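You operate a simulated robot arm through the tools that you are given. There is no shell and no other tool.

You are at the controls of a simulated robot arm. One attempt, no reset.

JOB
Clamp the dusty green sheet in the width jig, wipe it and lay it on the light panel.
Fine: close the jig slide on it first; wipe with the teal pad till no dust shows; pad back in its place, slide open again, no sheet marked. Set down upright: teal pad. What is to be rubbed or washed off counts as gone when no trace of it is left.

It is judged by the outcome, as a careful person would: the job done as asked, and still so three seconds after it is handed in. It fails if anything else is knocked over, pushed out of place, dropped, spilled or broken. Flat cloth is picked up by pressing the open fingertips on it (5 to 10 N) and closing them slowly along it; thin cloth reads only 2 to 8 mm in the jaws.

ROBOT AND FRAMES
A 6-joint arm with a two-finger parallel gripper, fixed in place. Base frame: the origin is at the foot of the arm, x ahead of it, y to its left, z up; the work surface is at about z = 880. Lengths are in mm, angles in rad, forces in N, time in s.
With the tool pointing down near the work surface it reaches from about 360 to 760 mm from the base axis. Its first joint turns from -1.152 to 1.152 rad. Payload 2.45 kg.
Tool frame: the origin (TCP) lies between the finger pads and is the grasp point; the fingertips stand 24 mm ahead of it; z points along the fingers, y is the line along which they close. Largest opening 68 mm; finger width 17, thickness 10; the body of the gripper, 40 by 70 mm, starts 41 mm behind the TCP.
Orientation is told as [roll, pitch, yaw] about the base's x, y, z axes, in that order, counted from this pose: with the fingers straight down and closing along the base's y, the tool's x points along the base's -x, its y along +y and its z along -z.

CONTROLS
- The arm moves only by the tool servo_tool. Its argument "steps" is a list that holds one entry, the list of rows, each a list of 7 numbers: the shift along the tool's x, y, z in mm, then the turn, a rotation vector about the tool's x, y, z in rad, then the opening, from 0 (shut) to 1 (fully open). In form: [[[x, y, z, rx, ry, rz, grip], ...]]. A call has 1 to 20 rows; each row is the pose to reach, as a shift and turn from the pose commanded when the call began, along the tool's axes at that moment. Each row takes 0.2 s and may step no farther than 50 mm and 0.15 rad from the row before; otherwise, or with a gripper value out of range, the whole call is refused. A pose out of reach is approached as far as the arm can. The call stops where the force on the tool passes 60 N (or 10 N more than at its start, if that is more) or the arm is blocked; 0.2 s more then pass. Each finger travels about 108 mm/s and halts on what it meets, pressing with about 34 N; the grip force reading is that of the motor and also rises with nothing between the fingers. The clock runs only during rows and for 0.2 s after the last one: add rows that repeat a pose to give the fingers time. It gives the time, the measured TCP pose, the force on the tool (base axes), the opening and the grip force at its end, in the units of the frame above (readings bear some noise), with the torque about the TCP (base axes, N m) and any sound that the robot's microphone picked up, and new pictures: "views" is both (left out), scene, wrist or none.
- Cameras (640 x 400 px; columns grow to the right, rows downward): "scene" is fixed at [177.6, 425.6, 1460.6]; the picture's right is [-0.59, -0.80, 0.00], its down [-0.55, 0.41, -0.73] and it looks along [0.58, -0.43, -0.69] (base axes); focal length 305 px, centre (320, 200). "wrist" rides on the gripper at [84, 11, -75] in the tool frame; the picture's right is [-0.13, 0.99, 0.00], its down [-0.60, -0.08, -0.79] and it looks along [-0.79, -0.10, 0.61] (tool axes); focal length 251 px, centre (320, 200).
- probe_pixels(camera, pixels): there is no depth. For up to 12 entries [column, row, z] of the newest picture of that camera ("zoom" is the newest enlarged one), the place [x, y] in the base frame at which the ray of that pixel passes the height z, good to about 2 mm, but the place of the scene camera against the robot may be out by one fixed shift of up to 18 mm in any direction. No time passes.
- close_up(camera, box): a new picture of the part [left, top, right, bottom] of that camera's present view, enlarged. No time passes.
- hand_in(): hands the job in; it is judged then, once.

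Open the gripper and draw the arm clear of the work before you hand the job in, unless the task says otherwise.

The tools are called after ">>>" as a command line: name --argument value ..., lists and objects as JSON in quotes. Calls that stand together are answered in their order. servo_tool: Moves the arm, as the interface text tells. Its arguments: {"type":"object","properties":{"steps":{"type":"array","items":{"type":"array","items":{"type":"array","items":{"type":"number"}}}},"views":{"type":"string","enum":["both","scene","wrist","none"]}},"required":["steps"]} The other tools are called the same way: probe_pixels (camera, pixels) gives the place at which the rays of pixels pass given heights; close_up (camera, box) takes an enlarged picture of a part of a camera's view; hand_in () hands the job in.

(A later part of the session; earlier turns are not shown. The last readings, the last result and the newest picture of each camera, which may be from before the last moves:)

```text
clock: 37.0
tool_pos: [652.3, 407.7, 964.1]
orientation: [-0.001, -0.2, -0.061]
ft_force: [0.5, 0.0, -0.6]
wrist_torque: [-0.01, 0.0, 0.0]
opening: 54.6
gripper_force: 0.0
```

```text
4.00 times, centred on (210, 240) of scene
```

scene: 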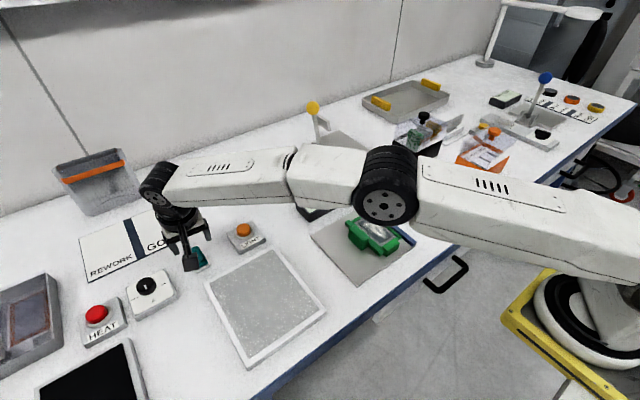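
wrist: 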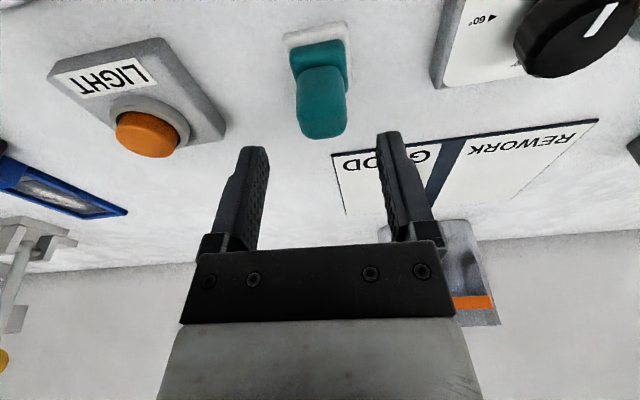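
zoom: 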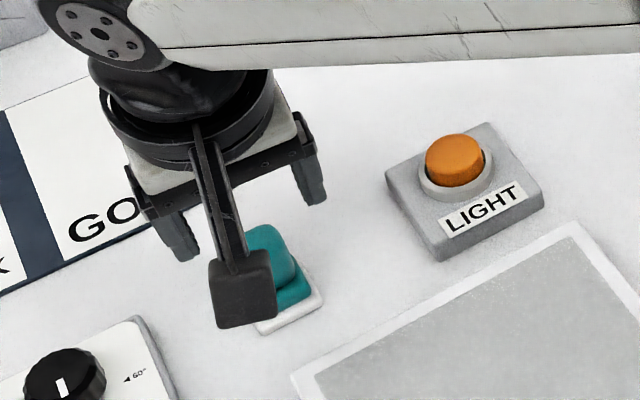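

>>> probe_pixels --camera "wrist" --pixels '[[297, 107, 922], [346, 105, 922], [303, 138, 922], [344, 134, 922], [298, 75, 900], [340, 68, 900], [284, 37, 881], [344, 25, 881], [352, 72, 881], [290, 48, 885], [343, 40, 885]]'

```text
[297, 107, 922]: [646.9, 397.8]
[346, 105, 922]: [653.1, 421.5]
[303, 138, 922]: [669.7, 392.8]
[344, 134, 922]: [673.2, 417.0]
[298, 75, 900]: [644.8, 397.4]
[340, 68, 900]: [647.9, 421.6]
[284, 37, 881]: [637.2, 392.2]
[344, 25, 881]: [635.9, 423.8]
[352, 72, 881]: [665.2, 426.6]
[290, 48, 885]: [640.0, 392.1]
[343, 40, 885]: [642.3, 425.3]
```

Handle centre is ≈(659, 408). Descend along the tilt to TCP z≈932 (tips ~908), straddling the handle.

>>> servo_tool --steps '[[[-2, 0.2, 8, 0, 0, 0, 0.8], [-1, 0.2, 18, 0, 0, 0, 0.8], [1, 0.2, 27, 0, 0, 0, 0.8], [2.5, 0.2, 32.6, 0, 0, 0, 0.8], [2.5, 0.2, 32.6, 0, 0, 0, 0.8]]]'

>>> close_up --camera "wrist" --box '[200, 60, 440, 210]'

>>> close_up --camera "scene" --box '[150, 190, 270, 290]'

```text
clock: 38.2
tool_pos: [655.9, 410.6, 931.7]
orientation: [0.0, -0.201, -0.058]
ft_force: [1.5, 0.0, 0.3]
wrist_torque: [0.0, 0.02, 0.01]
opening: 54.7
gripper_force: 0.0
```

scene: 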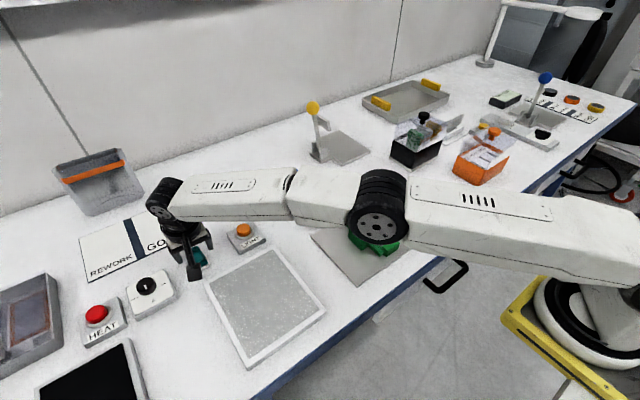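
wrist: 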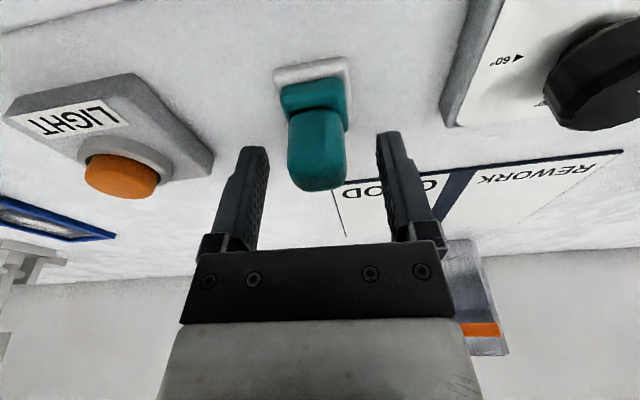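

```text
2.67 times, centred on (320, 135) of wrist
```

zoom: 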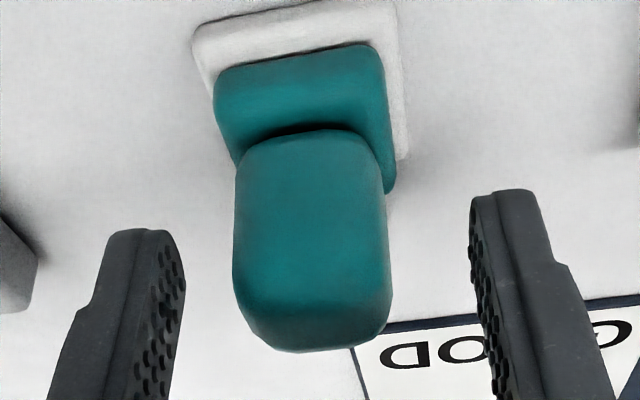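

```text
4.00 times, centred on (210, 240) of scene
```

zoom: 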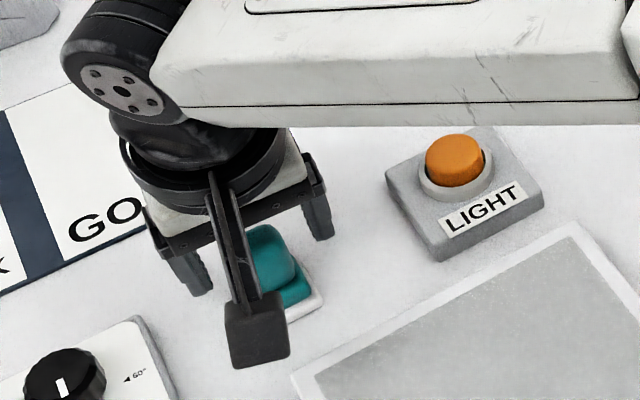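

Aligned, with fingers about 2.5 mm too far +y. Shift −2.5 mm and close gently on the handle.

>>> servo_tool --steps '[[[0, -2.5, 0, 0, 0, 0, 0.8], [0, -2.5, 0, 0, 0, 0, 0.65], [0, -2.5, 0, 0, 0, 0, 0.52], [0, -2.5, 0, 0, 0, 0, 0.45], [0, -2.5, 0, 0, 0, 0, 0.41], [0, -2.5, 0, 0, 0, 0, 0.38], [0, -2.5, 0, 0, 0, 0, 0.35], [0, -2.5, 0, 0, 0, 0, 0.25], [0, -2.5, 0, 0, 0, 0, 0.2], [0, -2.5, 0, 0, 0, 0, 0.2]]]'

>>> close_up --camera "wrist" --box '[200, 60, 440, 210]'

```text
clock: 40.4
tool_pos: [654.3, 407.8, 931.8]
orientation: [0.0, -0.202, -0.06]
ft_force: [-0.6, 0.6, 0.4]
wrist_torque: [0.05, 0.03, 0.01]
opening: 24.9
gripper_force: 34.3
```

scene: 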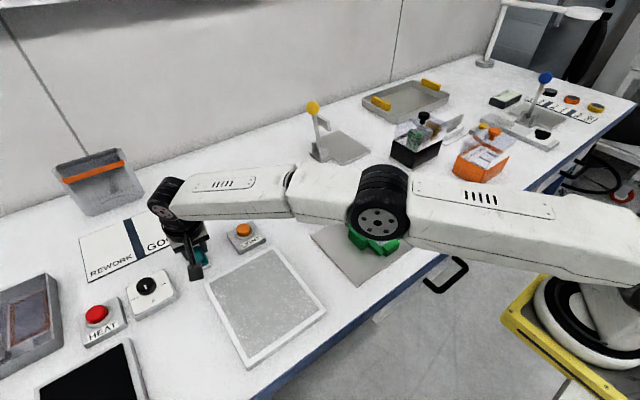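
wrist: 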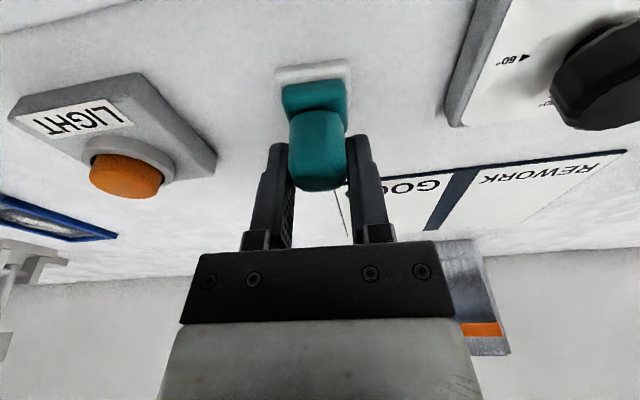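

```text
2.67 times, centred on (320, 135) of wrist
```

zoom: 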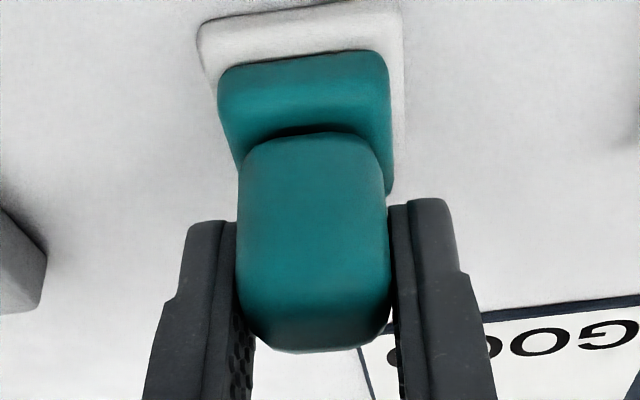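

Handle gripped (24.9 mm). Lift straight up a little and check what comes along.

>>> servo_tool --steps '[[[-0.8, 0, -4, 0, 0, 0, 0.2], [-2, 0, -9.8, 0, 0, 0, 0.2], [-4, 0, -20, 0, 0, 0, 0.2], [-4, 0, -32, 0, 0, 0, 0.2], [-4, 0, -32, 0, 0, 0, 0.2]]]'

>>> close_up --camera "wrist" --box '[200, 60, 440, 210]'

>>> close_up --camera "scene" --box '[150, 190, 270, 290]'

```text
clock: 41.6
tool_pos: [652.4, 407.5, 965.0]
orientation: [-0.001, -0.201, -0.06]
ft_force: [0.1, 0.4, -0.6]
wrist_torque: [-0.04, -0.07, -0.01]
opening: 24.6
gripper_force: 34.2
```

scene: 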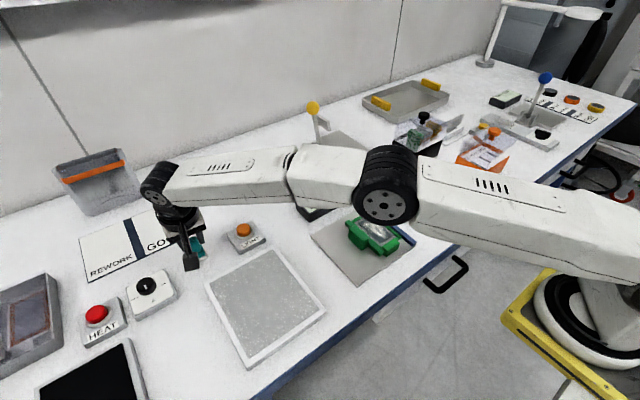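
wrist: 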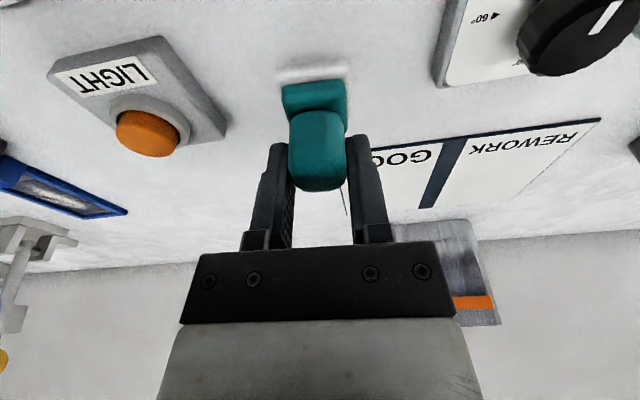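

```text
2.67 times, centred on (320, 135) of wrist
```

zoom: 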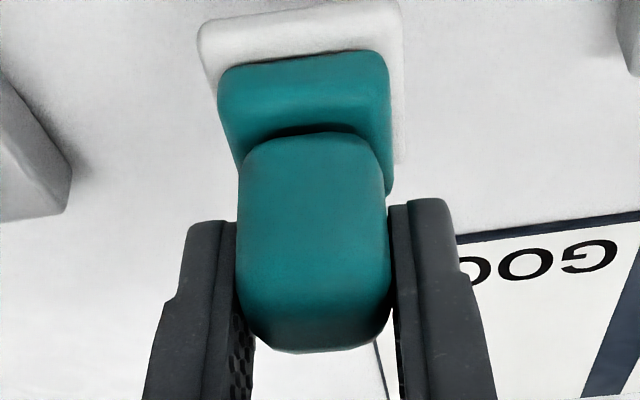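

```text
4.00 times, centred on (210, 240) of scene
```

zoom: 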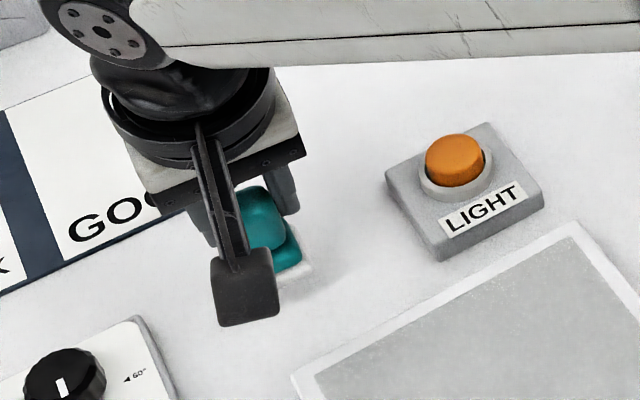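

The white felt is the pad's own sole, so its place is exactly where it stood: TCP (655, 408, 932), pitch −0.2, yaw −0.06. Carry it up and over the jig, turning yaw to 0.

>>> servo_tool --steps '[[[0.7, -2, -20, 0, 0, 0, 0.2], [1.5, -5.6, -41, 0, 0, 0, 0.2], [14, -43, -44, -0.0012, 0, -0.006, 0.2], [26.7, -81, -47, -0.0024, 0, -0.012, 0.2], [39.3, -119, -50, -0.0036, 0, -0.018, 0.2], [52, -156.6, -53, -0.0048, 0, -0.024, 0.2], [64.5, -194, -56.5, -0.006, 0, -0.029, 0.2], [77, -232, -59.5, -0.007, 0, -0.035, 0.2], [89.7, -270, -62.6, -0.0083, 0, -0.041, 0.2], [102.3, -307.5, -65.7, -0.0095, 0, -0.047, 0.2], [115, -345, -68.7, -0.0107, 0, -0.053, 0.2], [124, -372, -71, -0.0119, 0, -0.0588, 0.2], [127.5, -383, -71.8, -0.0119, 0, -0.0588, 0.2], [127.5, -383, -71.8, -0.0119, 0, -0.0588, 0.2]]]'

>>> close_up --camera "wrist" --box '[160, 0, 480, 200]'

>>> close_up --camera "scene" --box '[290, 160, 430, 290]'

```text
clock: 44.6
tool_pos: [488.1, 31.9, 1010.2]
orientation: [-0.001, -0.201, 0.0]
ft_force: [-0.6, 0.7, -0.3]
wrist_torque: [0.0, 0.0, 0.02]
opening: 24.5
gripper_force: 34.2
```

scene: 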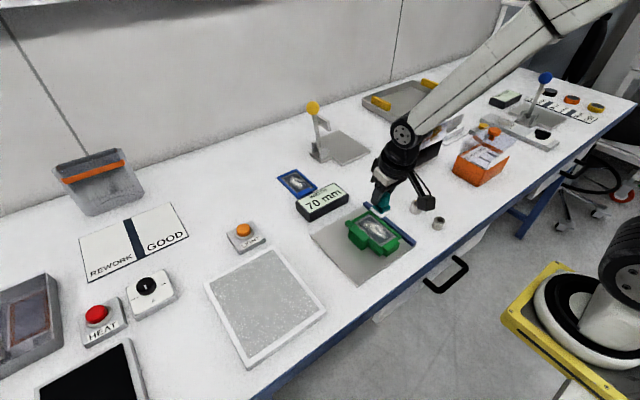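
wrist: 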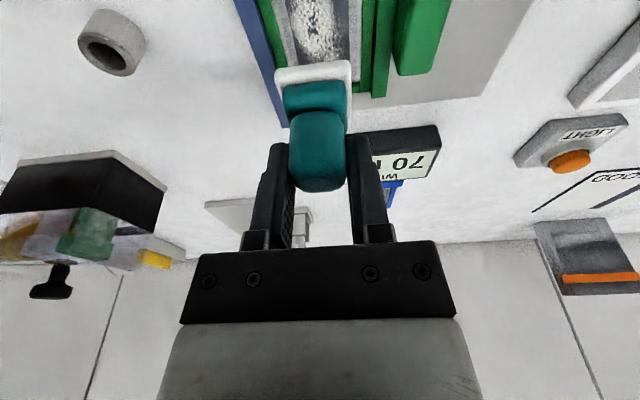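

```text
2.00 times, centred on (320, 100) of wrist
```

zoom: 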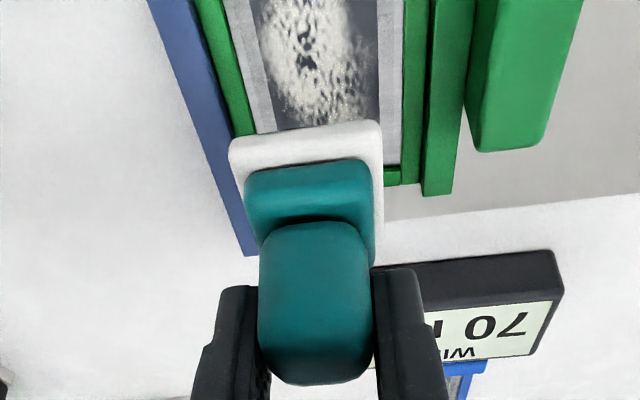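

```text
3.08 times, centred on (360, 225) of scene
```

zoom: 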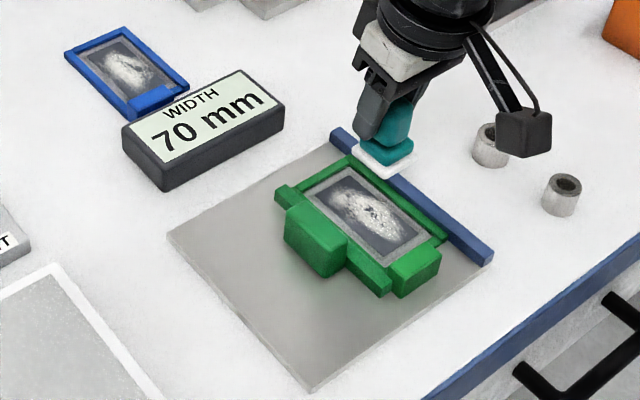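

Probing sole position relative to the tool, and frame features for alignment.

>>> probe_pixels --camera "wrist" --pixels '[[275, 70, 958], [349, 60, 958], [275, 80, 963], [351, 132, 963], [359, 82, 893], [361, 92, 893], [240, 0, 893], [248, 65, 893], [355, 0, 893], [366, 0, 896], [284, 7, 893], [349, 0, 893]]'

```text
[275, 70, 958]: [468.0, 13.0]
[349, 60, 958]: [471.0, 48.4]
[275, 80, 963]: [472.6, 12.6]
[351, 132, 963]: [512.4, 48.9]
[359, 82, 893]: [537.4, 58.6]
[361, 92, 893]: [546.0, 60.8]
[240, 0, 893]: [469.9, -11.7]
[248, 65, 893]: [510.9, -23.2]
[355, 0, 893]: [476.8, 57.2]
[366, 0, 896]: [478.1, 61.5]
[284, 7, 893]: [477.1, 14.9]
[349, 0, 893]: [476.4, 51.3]
```

Sole centre ≈ (488, 31) under the TCP; pane spans y 7–59.5, x 443–536. Descend over the pane centre to just above contact (TCP z≈952).

>>> servo_tool --steps '[[[3, 1, 18, 0, 0, 0, 0.2], [6, 2, 36, 0, 0, 0, 0.2], [8.5, 2.5, 50, 0, 0, 0, 0.2], [9.5, 2.5, 57, 0, 0, 0, 0.2], [9.5, 2.5, 57, 0, 0, 0, 0.2]]]'

>>> close_up --camera "wrist" --box '[160, 0, 480, 200]'

>>> close_up --camera "scene" --box '[320, 170, 430, 270]'

```text
clock: 45.8
tool_pos: [491.7, 34.5, 950.7]
orientation: [0.001, -0.202, 0.0]
ft_force: [-0.4, 0.0, -1.2]
wrist_torque: [0.03, 0.04, 0.02]
opening: 24.4
gripper_force: 33.9
```

scene: 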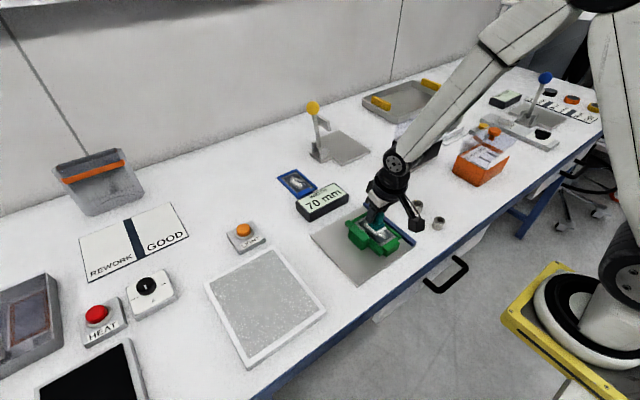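
wrist: 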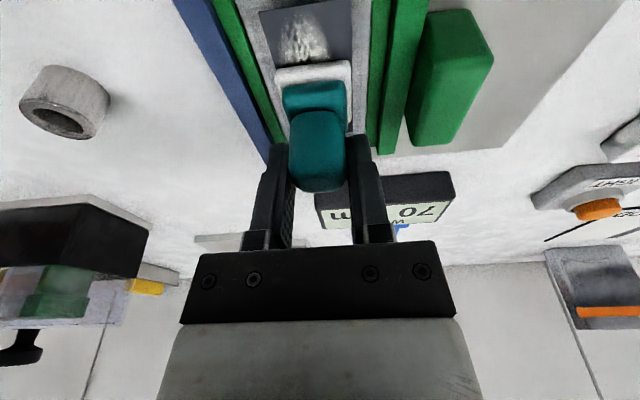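

```text
2.00 times, centred on (320, 100) of wrist
```

zoom: 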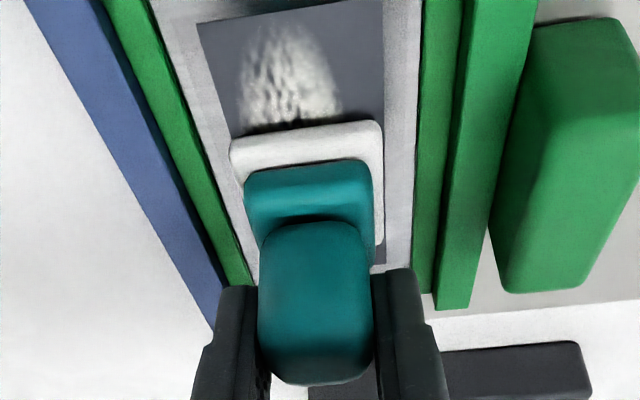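

```text
4.00 times, centred on (375, 220) of scene
```

zoom: 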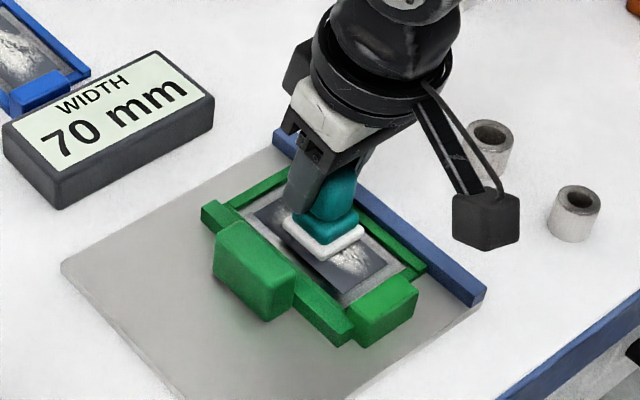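

The sole hovers inside the frame, centred. Lower by small amounts to light contact.

>>> servo_tool --steps '[[[0.2, 0, 1, 0, 0, 0, 0.2], [0.4, 0, 2, 0, 0, 0, 0.2], [0.6, 0, 3, 0, 0, 0, 0.2], [0.6, 0, 3, 0, 0, 0, 0.2]]]' --views "none"

```text
clock: 46.8
tool_pos: [493.6, 37.2, 948.4]
orientation: [0.001, -0.201, -0.002]
ft_force: [0.5, -0.4, -0.9]
wrist_torque: [0.03, -0.03, 0.04]
opening: 24.7
gripper_force: 34.2
```

>>> servo_tool --steps '[[[0.2, 0, 1, 0, 0, 0, 0.2], [0.4, 0, 2, 0, 0, 0, 0.2], [0.4, 0, 2, 0, 0, 0, 0.2]]]' --views "none"

```text
clock: 47.6
tool_pos: [492.0, 36.5, 947.1]
orientation: [0.0, -0.201, 0.0]
ft_force: [0.8, -0.5, -0.4]
wrist_torque: [-0.02, 0.03, -0.02]
opening: 24.7
gripper_force: 34.4
```

Still no contact at z≈947; continue another 1.5 mm.

>>> servo_tool --steps '[[[0.15, 0, 0.75, 0, 0, 0, 0.2], [0.3, 0, 1.5, 0, 0, 0, 0.2], [0.3, 0, 1.5, 0, 0, 0, 0.2]]]' --views "wrist"

>>> close_up --camera "wrist" --box '[160, 0, 480, 200]'

```text
clock: 48.4
tool_pos: [492.1, 36.3, 945.0]
orientation: [0.0, -0.199, 0.0]
ft_force: [0.2, 1.2, -1.6]
wrist_torque: [0.01, -0.01, 0.0]
opening: 24.7
gripper_force: 34.0
```

wrist: 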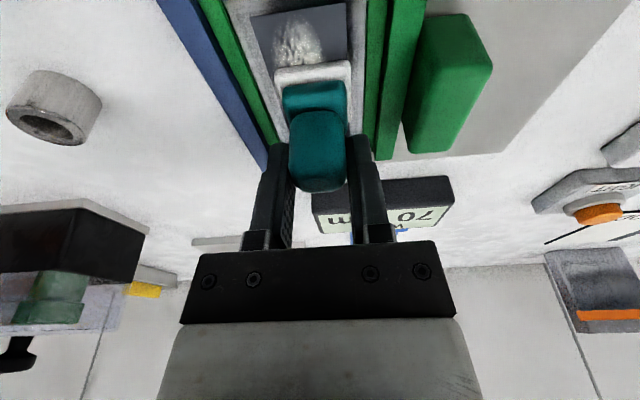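

```text
2.00 times, centred on (320, 100) of wrist
```

zoom: 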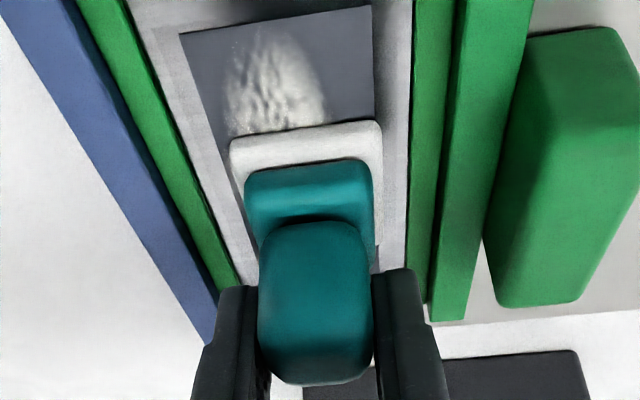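

>>> servo_tool --steps '[[[0.1, 0, 0.5, 0, 0, 0, 0.2], [0.2, 0, 1, 0, 0, 0, 0.2], [0.2, 0, 1, 0, 0, 0, 0.2]]]' --views "none"

>>> servo_tool --steps '[[[0.1, 0, 0.5, 0, 0, 0, 0.2], [0.2, 0, 1, 0, 0, 0, 0.2], [0.2, 0, 1, 0, 0, 0, 0.2]]]' --views "none"

```text
clock: 49.2
tool_pos: [493.9, 36.7, 943.6]
orientation: [0.0, -0.201, -0.001]
ft_force: [0.2, 0.2, 1.9]
wrist_torque: [0.01, -0.03, 0.03]
opening: 24.5
gripper_force: 34.5
```

```text
clock: 50.0
tool_pos: [491.7, 36.7, 944.1]
orientation: [0.0, -0.204, -0.001]
ft_force: [1.4, 2.6, 8.3]
wrist_torque: [0.08, -0.01, -0.02]
opening: 24.5
gripper_force: 34.1
```

Contact at 8 N. Begin wiping with horizontal strokes along the pane, keeping 3+ mm from the frame.

>>> servo_tool --steps '[[[-5.4, 0, 1.1, 0, 0, 0, 0.2], [-10.8, 0, 2.2, 0, 0, 0, 0.2], [-16.2, 0, 3.3, 0, 0, 0, 0.2], [-21.6, 0, 4.4, 0, 0, 0, 0.2], [-21.6, -3, 4.4, 0, 0, 0, 0.2], [-21.6, -6, 4.4, 0, 0, 0, 0.2], [-16.2, -6, 3.3, 0, 0, 0, 0.2], [-10.8, -6, 2.2, 0, 0, 0, 0.2], [-5.4, -6, 1.1, 0, 0, 0, 0.2], [0, -6, 0, 0, 0, 0, 0.2]]]'

>>> close_up --camera "wrist" --box '[160, 0, 480, 200]'

>>> close_up --camera "scene" --box '[320, 170, 430, 270]'

```text
clock: 52.2
tool_pos: [493.3, 29.8, 942.5]
orientation: [0.0, -0.198, 0.0]
ft_force: [1.2, -0.3, 2.8]
wrist_torque: [-0.06, -0.07, -0.02]
opening: 24.5
gripper_force: 33.7
```

scene: 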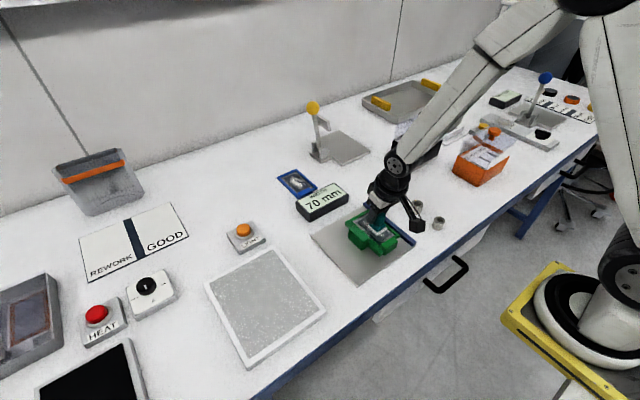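
wrist: 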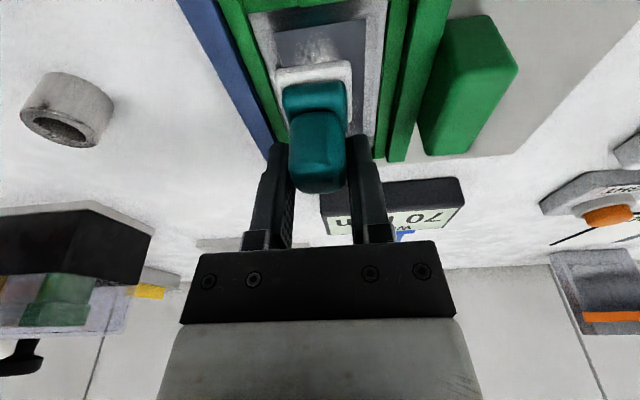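

```text
2.00 times, centred on (320, 100) of wrist
```

zoom: 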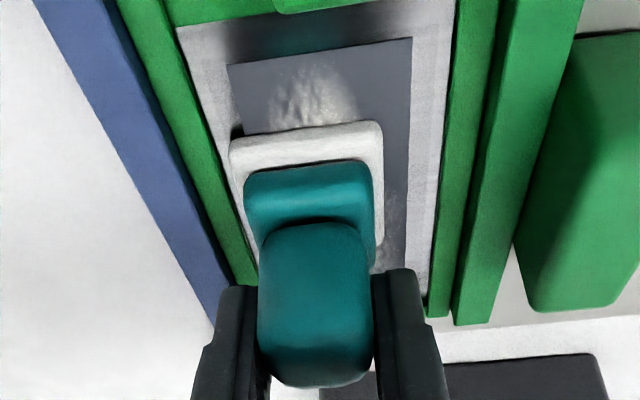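

```text
4.00 times, centred on (375, 220) of scene
```

zoom: 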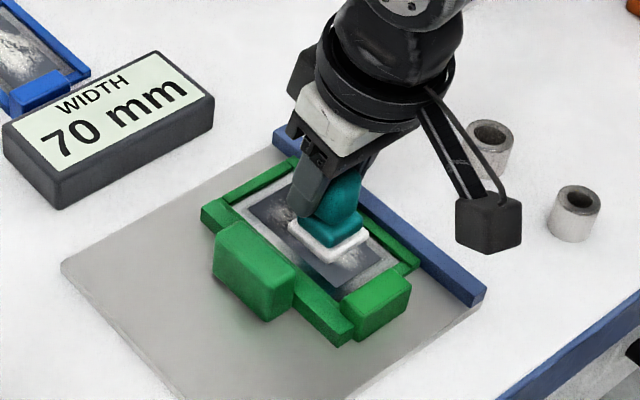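

Dust is coming off; force fell to ~3 N. Press 0.7 mm more and sweep to the near end and along the other side.

>>> servo_tool --steps '[[[0.14, 0, 0.69, 0, 0, 0, 0.2], [6.5, 0, -0.6, 0, 0, 0, 0.2], [12.9, 0, -1.9, 0, 0, 0, 0.2], [19.2, 0, -3.2, 0, 0, 0, 0.2], [25.6, 0, -4.5, 0, 0, 0, 0.2], [25.6, 3, -4.5, 0, 0, 0, 0.2], [25.6, 6, -4.5, 0, 0, 0, 0.2], [25.6, 9, -4.5, 0, 0, 0, 0.2], [19.2, 9, -3.2, 0, 0, 0, 0.2], [12.9, 9, -1.9, 0, 0, 0, 0.2]]]'

>>> close_up --camera "wrist" --box '[160, 0, 480, 200]'

>>> close_up --camera "scene" --box '[320, 170, 430, 270]'

```text
clock: 54.4
tool_pos: [478.1, 40.1, 941.1]
orientation: [0.0, -0.2, 0.002]
ft_force: [-7.4, 2.5, 20.7]
wrist_torque: [0.15, 0.1, 0.03]
opening: 24.5
gripper_force: 33.7
```

scene: 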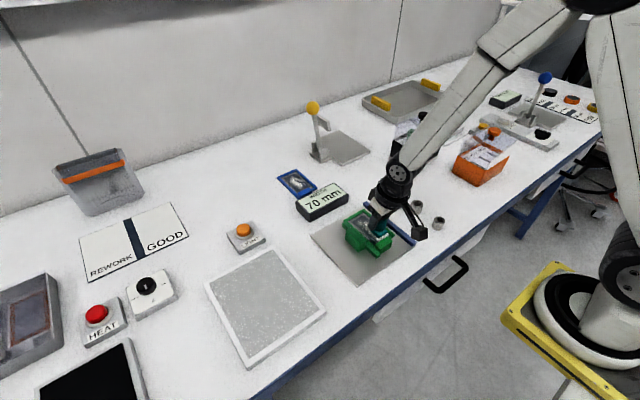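
wrist: 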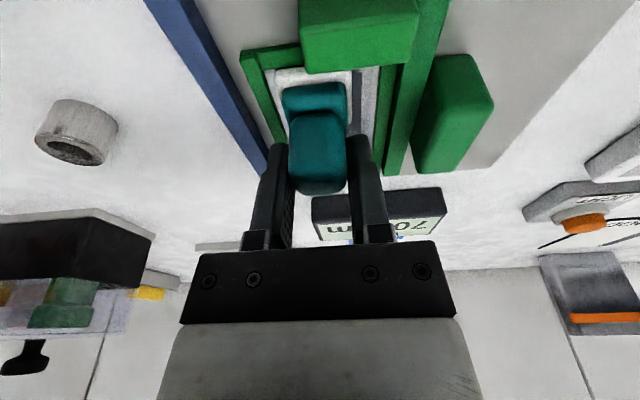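

```text
2.00 times, centred on (320, 100) of wrist
```

zoom: 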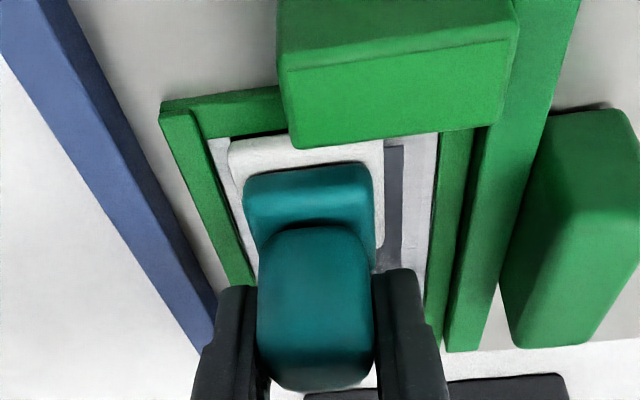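

```text
4.00 times, centred on (375, 220) of scene
```

zoom: 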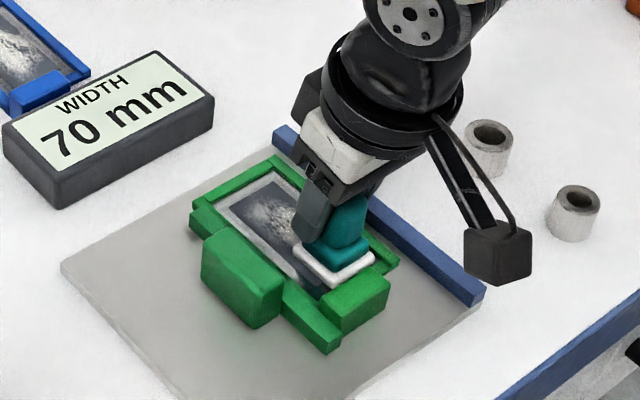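

Force is 20 N, higher than I want, and the frame now seems shifted away from the fence (gap at wrist-zoom (150,150)). I'll lift the pad off and inspect.

>>> servo_tool --steps '[[[-1, 0, -5, 0, 0, 0, 0.2], [-4, 0, -20, 0, 0, 0, 0.2], [-9, 0, -45, 0, 0, 0, 0.2], [0, 20, -75, 0, 0, 0, 0.2], [30, 50, -95, 0, 0, 0, 0.2], [30, 50, -95, 0, 0, 0, 0.2]]]'

>>> close_up --camera "scene" --box '[290, 160, 430, 290]'

>>> close_up --camera "wrist" --box '[160, 0, 480, 200]'

```text
clock: 55.8
tool_pos: [431.2, 86.8, 1026.8]
orientation: [0.001, -0.199, 0.0]
ft_force: [-0.1, 0.8, -0.9]
wrist_torque: [0.03, 0.01, 0.01]
opening: 24.5
gripper_force: 33.7
```

scene: 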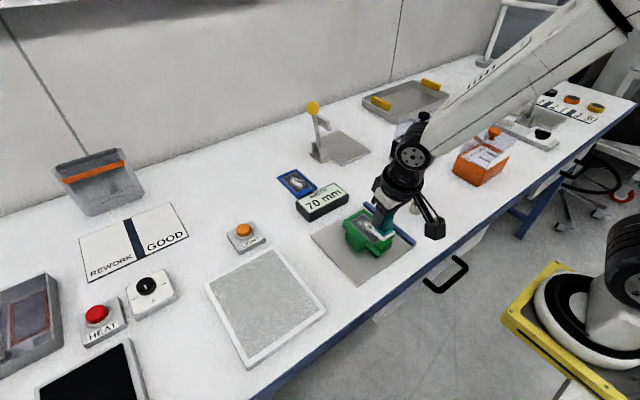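
wrist: 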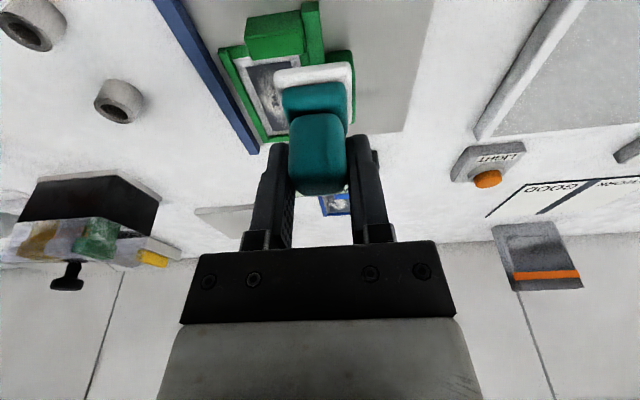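

```text
3.08 times, centred on (360, 225) of scene
```

zoom: 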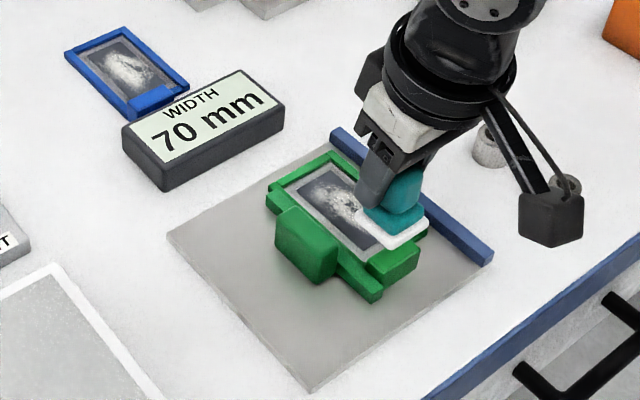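

```text
2.00 times, centred on (320, 100) of wrist
```

zoom: 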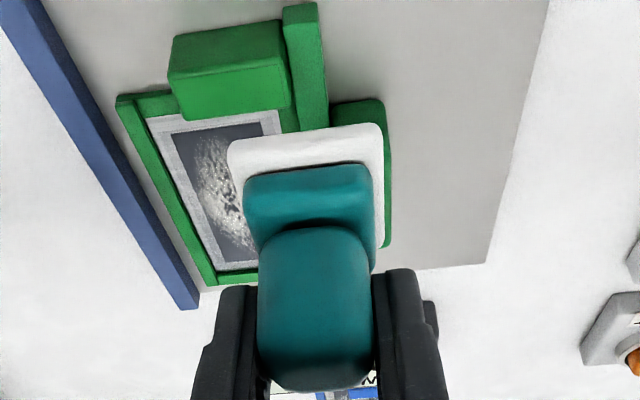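

>>> close_up --camera "scene" --box '[290, 175, 360, 225]'

>>> close_up --camera "scene" --box '[330, 190, 430, 270]'

>>> probe_pixels --camera "wrist" --pixels '[[218, 50, 895], [262, 140, 895], [232, 95, 889], [195, 15, 889], [305, 5, 900], [322, 65, 900], [320, 3, 900], [250, 40, 913], [248, 150, 889]]'

```text
8.00 times, centred on (325, 200) of scene
```

zoom: 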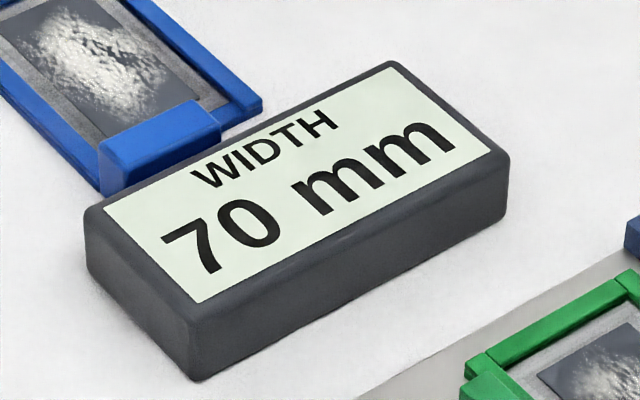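

```text
5.00 times, centred on (380, 230) of scene
```

zoom: 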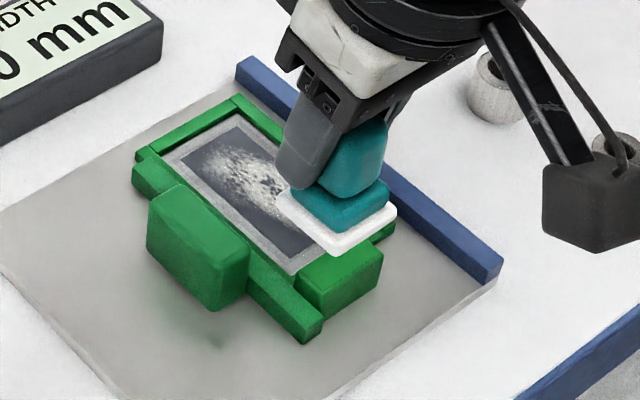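

```text
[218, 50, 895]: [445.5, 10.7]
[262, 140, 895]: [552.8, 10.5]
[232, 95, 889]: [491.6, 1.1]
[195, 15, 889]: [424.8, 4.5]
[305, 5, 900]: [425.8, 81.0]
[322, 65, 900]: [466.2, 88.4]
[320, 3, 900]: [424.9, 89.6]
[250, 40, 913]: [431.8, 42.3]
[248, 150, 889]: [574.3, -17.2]
```

The sheet and slide drifted ~8 mm off the fence with the pad's drag. I'll park the pad upright on the free table strip at about (500, 208), then re-close the slide. First move above that spot.

>>> servo_tool --steps '[[[-15, 30, 8, 0, 0, 0, 0.2], [-30, 62, 18, 0, 0, 0, 0.2], [-45, 95, 30, 0, 0, 0, 0.2], [-56.7, 121, 45, 0, 0, 0, 0.2], [-56.7, 121, 67.6, 0, 0, 0, 0.2], [-56.7, 121, 67.6, 0, 0, 0, 0.2]]]'

>>> close_up --camera "scene" --box '[270, 180, 430, 300]'

```text
clock: 57.2
tool_pos: [501.4, 212.3, 972.1]
orientation: [0.0, -0.201, 0.0]
ft_force: [-0.7, 0.0, -1.4]
wrist_torque: [-0.06, 0.02, 0.04]
opening: 24.4
gripper_force: 33.9
```

scene: 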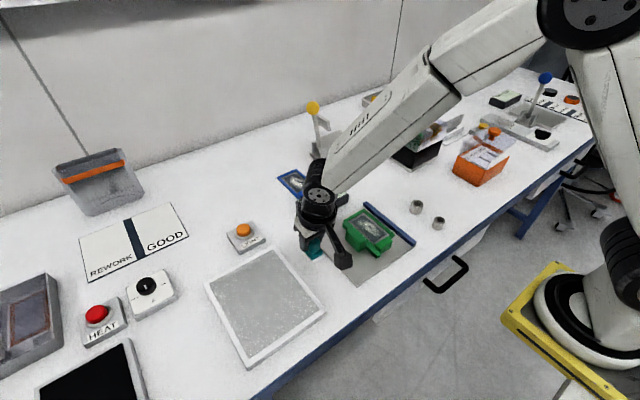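
wrist: 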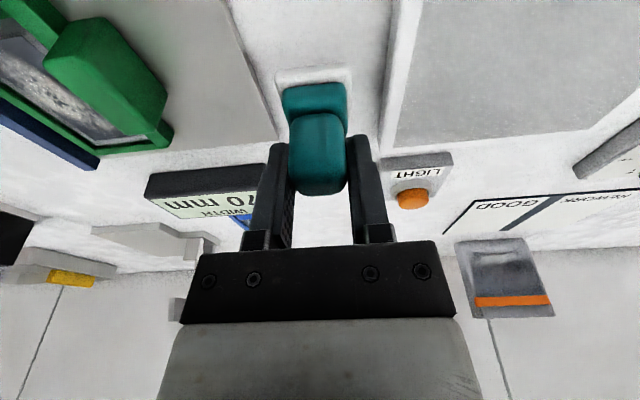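

```text
3.33 times, centred on (350, 240) of scene
```

zoom: 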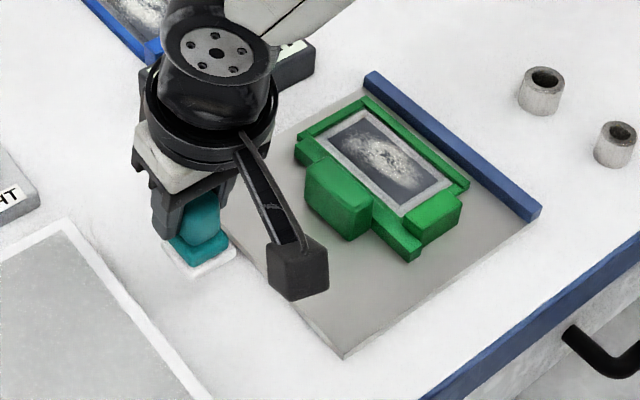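

The spot is clear. Lower the pad to the table there.

>>> servo_tool --steps '[[[2.4, 0, 12, 0, 0, 0, 0.2], [4.8, 0, 24, 0, 0, 0, 0.2], [7, 0, 35, 0, 0, 0, 0.2], [7.4, 0, 37, 0, 0, 0, 0.2], [7.4, 0, 37, 0, 0, 0, 0.2]]]' --views "none"

>>> servo_tool --steps '[[[0.2, 0, 1, 0, 0, 0, 0.2], [0.4, 0, 2, 0, 0, 0, 0.2], [0.4, 0, 2, 0, 0, 0, 0.2]]]' --views "none"

```text
clock: 58.4
tool_pos: [500.1, 211.1, 937.7]
orientation: [-0.001, -0.199, 0.0]
ft_force: [0.7, 0.0, -0.8]
wrist_torque: [-0.04, 0.02, 0.01]
opening: 24.5
gripper_force: 34.1
```

```text
clock: 59.2
tool_pos: [499.6, 210.2, 935.0]
orientation: [0.0, -0.197, 0.0]
ft_force: [1.0, 0.5, -0.5]
wrist_torque: [0.0, -0.01, 0.02]
opening: 24.7
gripper_force: 33.8
```

>>> servo_tool --steps '[[[0.2, 0, 1, 0, 0, 0, 0.2], [0.4, 0, 2, 0, 0, 0, 0.2], [0.4, 0, 2, 0, 0, 0, 0.2]]]' --views "none"

>>> servo_tool --steps '[[[0.2, 0, 1, 0, 0, 0, 0.2], [0.2, 0, 1, 0, 0, 0, 0.2]]]' --views "none"

```text
clock: 60.0
tool_pos: [500.3, 208.5, 933.5]
orientation: [0.0, -0.199, -0.002]
ft_force: [-0.1, -0.3, -1.5]
wrist_torque: [-0.03, -0.01, 0.02]
opening: 24.5
gripper_force: 34.4
```

```text
clock: 60.6
tool_pos: [501.0, 209.6, 931.6]
orientation: [0.001, -0.201, 0.0]
ft_force: [0.0, 0.2, -1.2]
wrist_torque: [0.0, -0.03, 0.01]
opening: 24.8
gripper_force: 33.8
```

>>> servo_tool --steps '[[[0.2, 0, 1, 0, 0, 0, 0.2], [0.2, 0, 1, 0, 0, 0, 0.2]]]' --views "none"

>>> servo_tool --steps '[[[0.15, 0, 0.7, 0, 0, 0, 0.2], [0.15, 0, 0.7, 0, 0, 0, 0.2]]]' --views "wrist"

```text
clock: 61.2
tool_pos: [499.2, 208.7, 931.2]
orientation: [0.0, -0.201, -0.001]
ft_force: [-0.5, -0.6, -0.6]
wrist_torque: [-0.03, 0.01, -0.01]
opening: 24.8
gripper_force: 33.5
```

```text
clock: 61.8
tool_pos: [500.5, 211.3, 930.4]
orientation: [-0.001, -0.201, 0.0]
ft_force: [-0.4, 0.2, -0.4]
wrist_torque: [-0.02, 0.01, 0.02]
opening: 24.6
gripper_force: 34.0
```

wrist: 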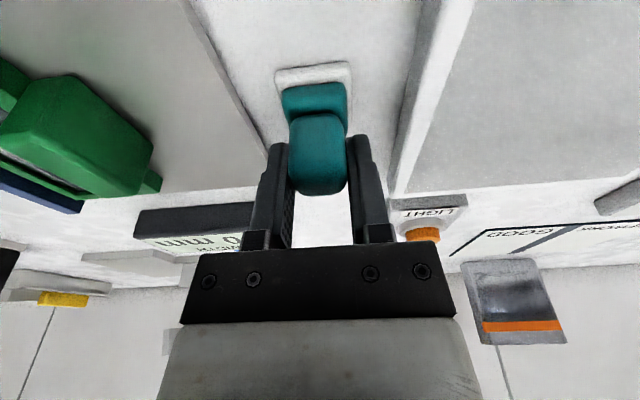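

>>> servo_tool --steps '[[[0.2, 0, 1, 0, 0, 0, 0.2], [0.2, 0, 1, 0, 0, 0, 0.2]]]' --views "none"

>>> servo_tool --steps '[[[0.15, 0, 0.7, 0, 0, 0, 0.2], [0.15, 0, 0.7, 0, 0, 0, 0.2]]]' --views "none"

>>> close_up --camera "wrist" --box '[240, 30, 400, 150]'

```text
clock: 62.4
tool_pos: [499.5, 209.4, 928.4]
orientation: [0.001, -0.202, -0.001]
ft_force: [-2.1, 1.3, 10.9]
wrist_torque: [-0.02, -0.07, -0.02]
opening: 24.9
gripper_force: 34.0
```

```text
clock: 63.0
tool_pos: [501.1, 210.3, 929.5]
orientation: [0.003, -0.202, 0.001]
ft_force: [-2.2, -1.5, 20.5]
wrist_torque: [-0.05, -0.07, 0.03]
opening: 24.6
gripper_force: 34.5
```

```text
3.33 times, centred on (320, 90) of wrist
```

zoom: 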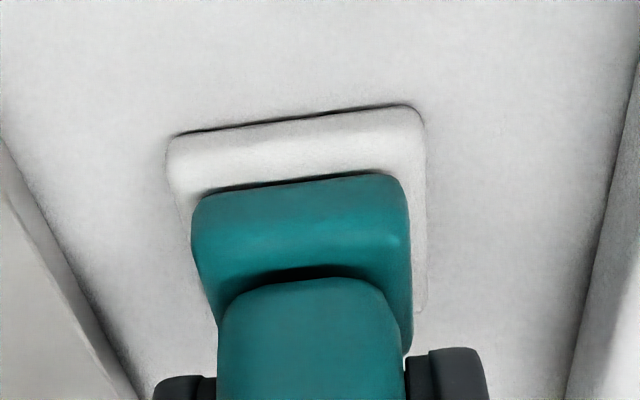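

Pad is seated on the table (contact at TCP z≈929.5). Ease up 1.2 mm, open, and rise.

>>> servo_tool --steps '[[[-0.24, 0, -1.2, 0, 0, 0, 0.2], [-0.24, 0, -1.2, 0, 0, 0, 0.36], [-0.24, 0, -1.2, 0, 0, 0, 0.45], [-0.24, 0, -1.2, 0, 0, 0, 0.6], [-0.24, 0, -1.2, 0, 0, 0, 0.65], [-4, 0, -20, 0, 0, 0, 0.65], [-8, 0, -45, 0, 0, 0, 0.65], [-16, 0, -80, 0, 0, 0, 0.65], [-16, 0, -80, 0, 0, 0, 0.65]]]'

>>> close_up --camera "scene" --box '[270, 180, 430, 300]'

>>> probe_pixels --camera "wrist" --pixels '[[320, 200, 900]]'

```text
clock: 65.0
tool_pos: [502.2, 209.1, 1009.5]
orientation: [0.001, -0.199, 0.001]
ft_force: [0.6, -0.1, 0.3]
wrist_torque: [0.01, 0.01, 0.02]
opening: 44.3
gripper_force: 0.0
```

scene: 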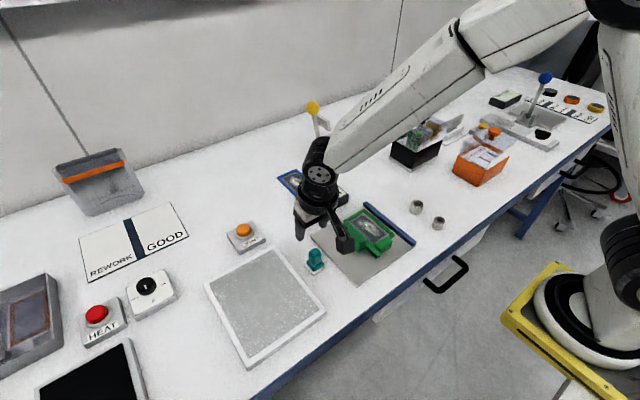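
wrist: 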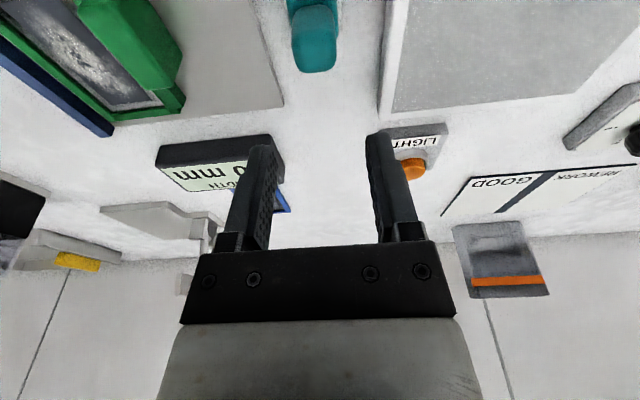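

```text
3.33 times, centred on (350, 240) of scene
```

zoom: 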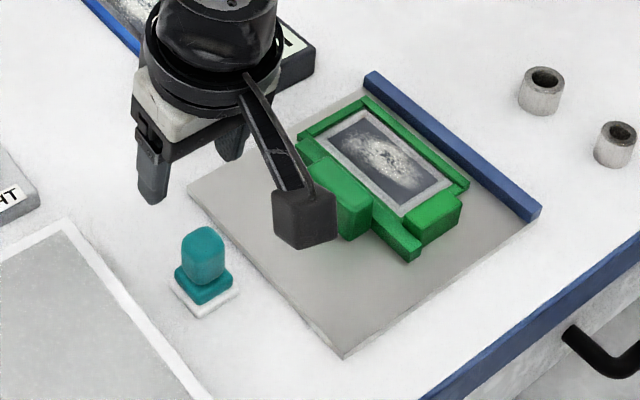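

```text
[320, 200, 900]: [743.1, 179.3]
```

Pad stands safely at the temporary spot. Move over the jig (pitch back to 0) to inspect the sheet.

>>> servo_tool --steps '[[[10, -20, -15, 0, 0.04, 0, 0.65], [25, -50, -28, 0, 0.08, 0, 0.65], [40, -85, -40, 0, 0.12, 0, 0.65], [55, -115, -50, 0, 0.16, 0, 0.65], [62.6, -129, -53.5, 0, 0.2, 0, 0.65], [62.6, -129, -53.5, 0, 0.2, 0, 0.65]]]'

>>> close_up --camera "wrist" --box '[160, 0, 480, 200]'

>>> close_up --camera "scene" --box '[330, 190, 430, 270]'

```text
clock: 66.4
tool_pos: [429.8, 80.0, 1049.0]
orientation: [0.001, 0.001, 0.001]
ft_force: [-0.3, -0.1, -1.2]
wrist_torque: [0.0, -0.02, 0.02]
opening: 44.3
gripper_force: 0.0
```

scene: 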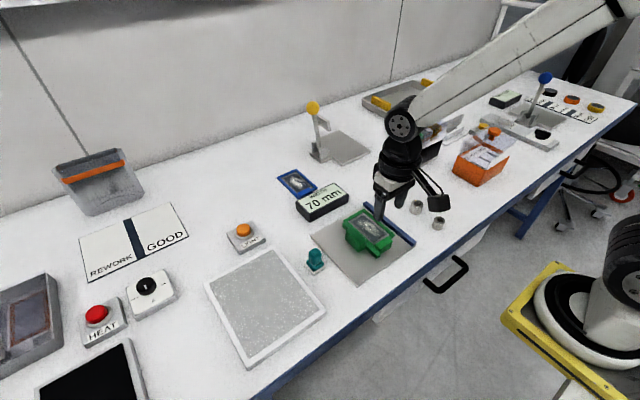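
wrist: 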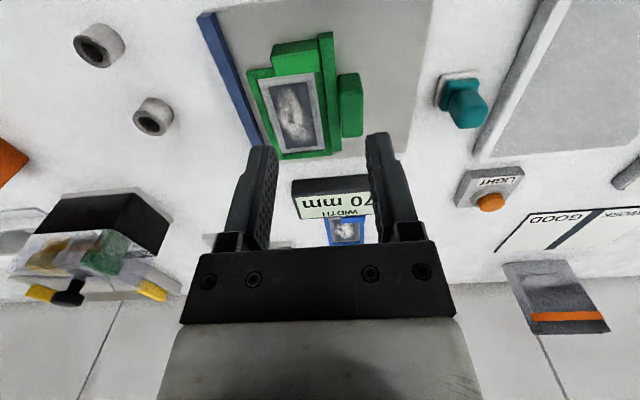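

```text
2.00 times, centred on (320, 100) of wrist
```

zoom: 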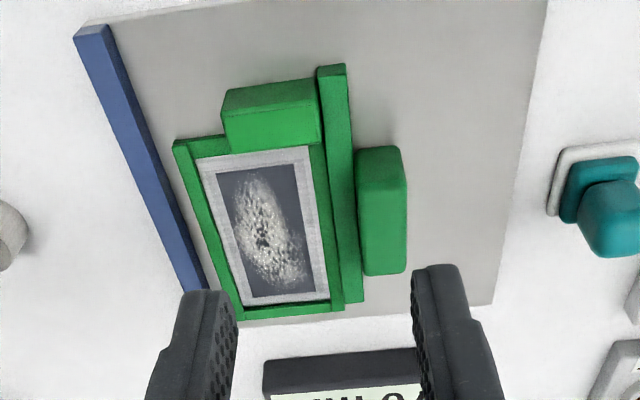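

```text
5.00 times, centred on (380, 230) of scene
```

zoom: 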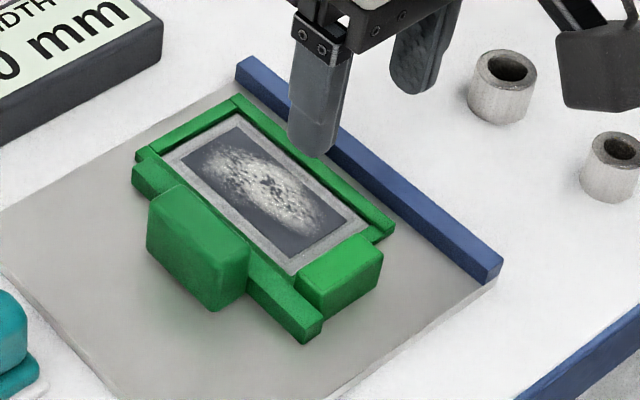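

Dust has thinned evenly but the sheet drifted about +8 mm in x and y with the slide. Probe the handle for re-gripping.

>>> probe_pixels --camera "wrist" --pixels '[[338, 77, 889], [360, 73, 889], [341, 95, 914], [363, 91, 914], [341, 135, 914], [363, 134, 914], [248, 71, 895], [280, 159, 895], [333, 150, 895], [320, 35, 900], [260, 73, 893], [310, 72, 893]]'

>>> probe_pixels --camera "wrist" --pixels '[[326, 149, 893], [285, 155, 893], [268, 88, 893], [303, 82, 893], [313, 143, 893], [284, 148, 893], [208, 12, 889], [263, 148, 889], [462, 80, 881], [482, 105, 925]]'

```text
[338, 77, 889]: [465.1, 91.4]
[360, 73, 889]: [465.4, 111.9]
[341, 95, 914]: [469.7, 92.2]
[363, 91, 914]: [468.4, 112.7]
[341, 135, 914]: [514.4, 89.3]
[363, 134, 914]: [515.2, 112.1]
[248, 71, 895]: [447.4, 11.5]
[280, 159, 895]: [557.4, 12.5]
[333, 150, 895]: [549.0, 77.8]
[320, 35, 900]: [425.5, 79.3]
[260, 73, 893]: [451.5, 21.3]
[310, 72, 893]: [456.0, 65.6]
```

```text
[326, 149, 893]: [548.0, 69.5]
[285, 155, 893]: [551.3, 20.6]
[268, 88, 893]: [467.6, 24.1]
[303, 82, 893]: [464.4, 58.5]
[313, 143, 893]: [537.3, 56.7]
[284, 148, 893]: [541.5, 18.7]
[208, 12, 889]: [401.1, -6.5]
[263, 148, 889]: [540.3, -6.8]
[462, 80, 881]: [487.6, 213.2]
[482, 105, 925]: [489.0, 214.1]
```

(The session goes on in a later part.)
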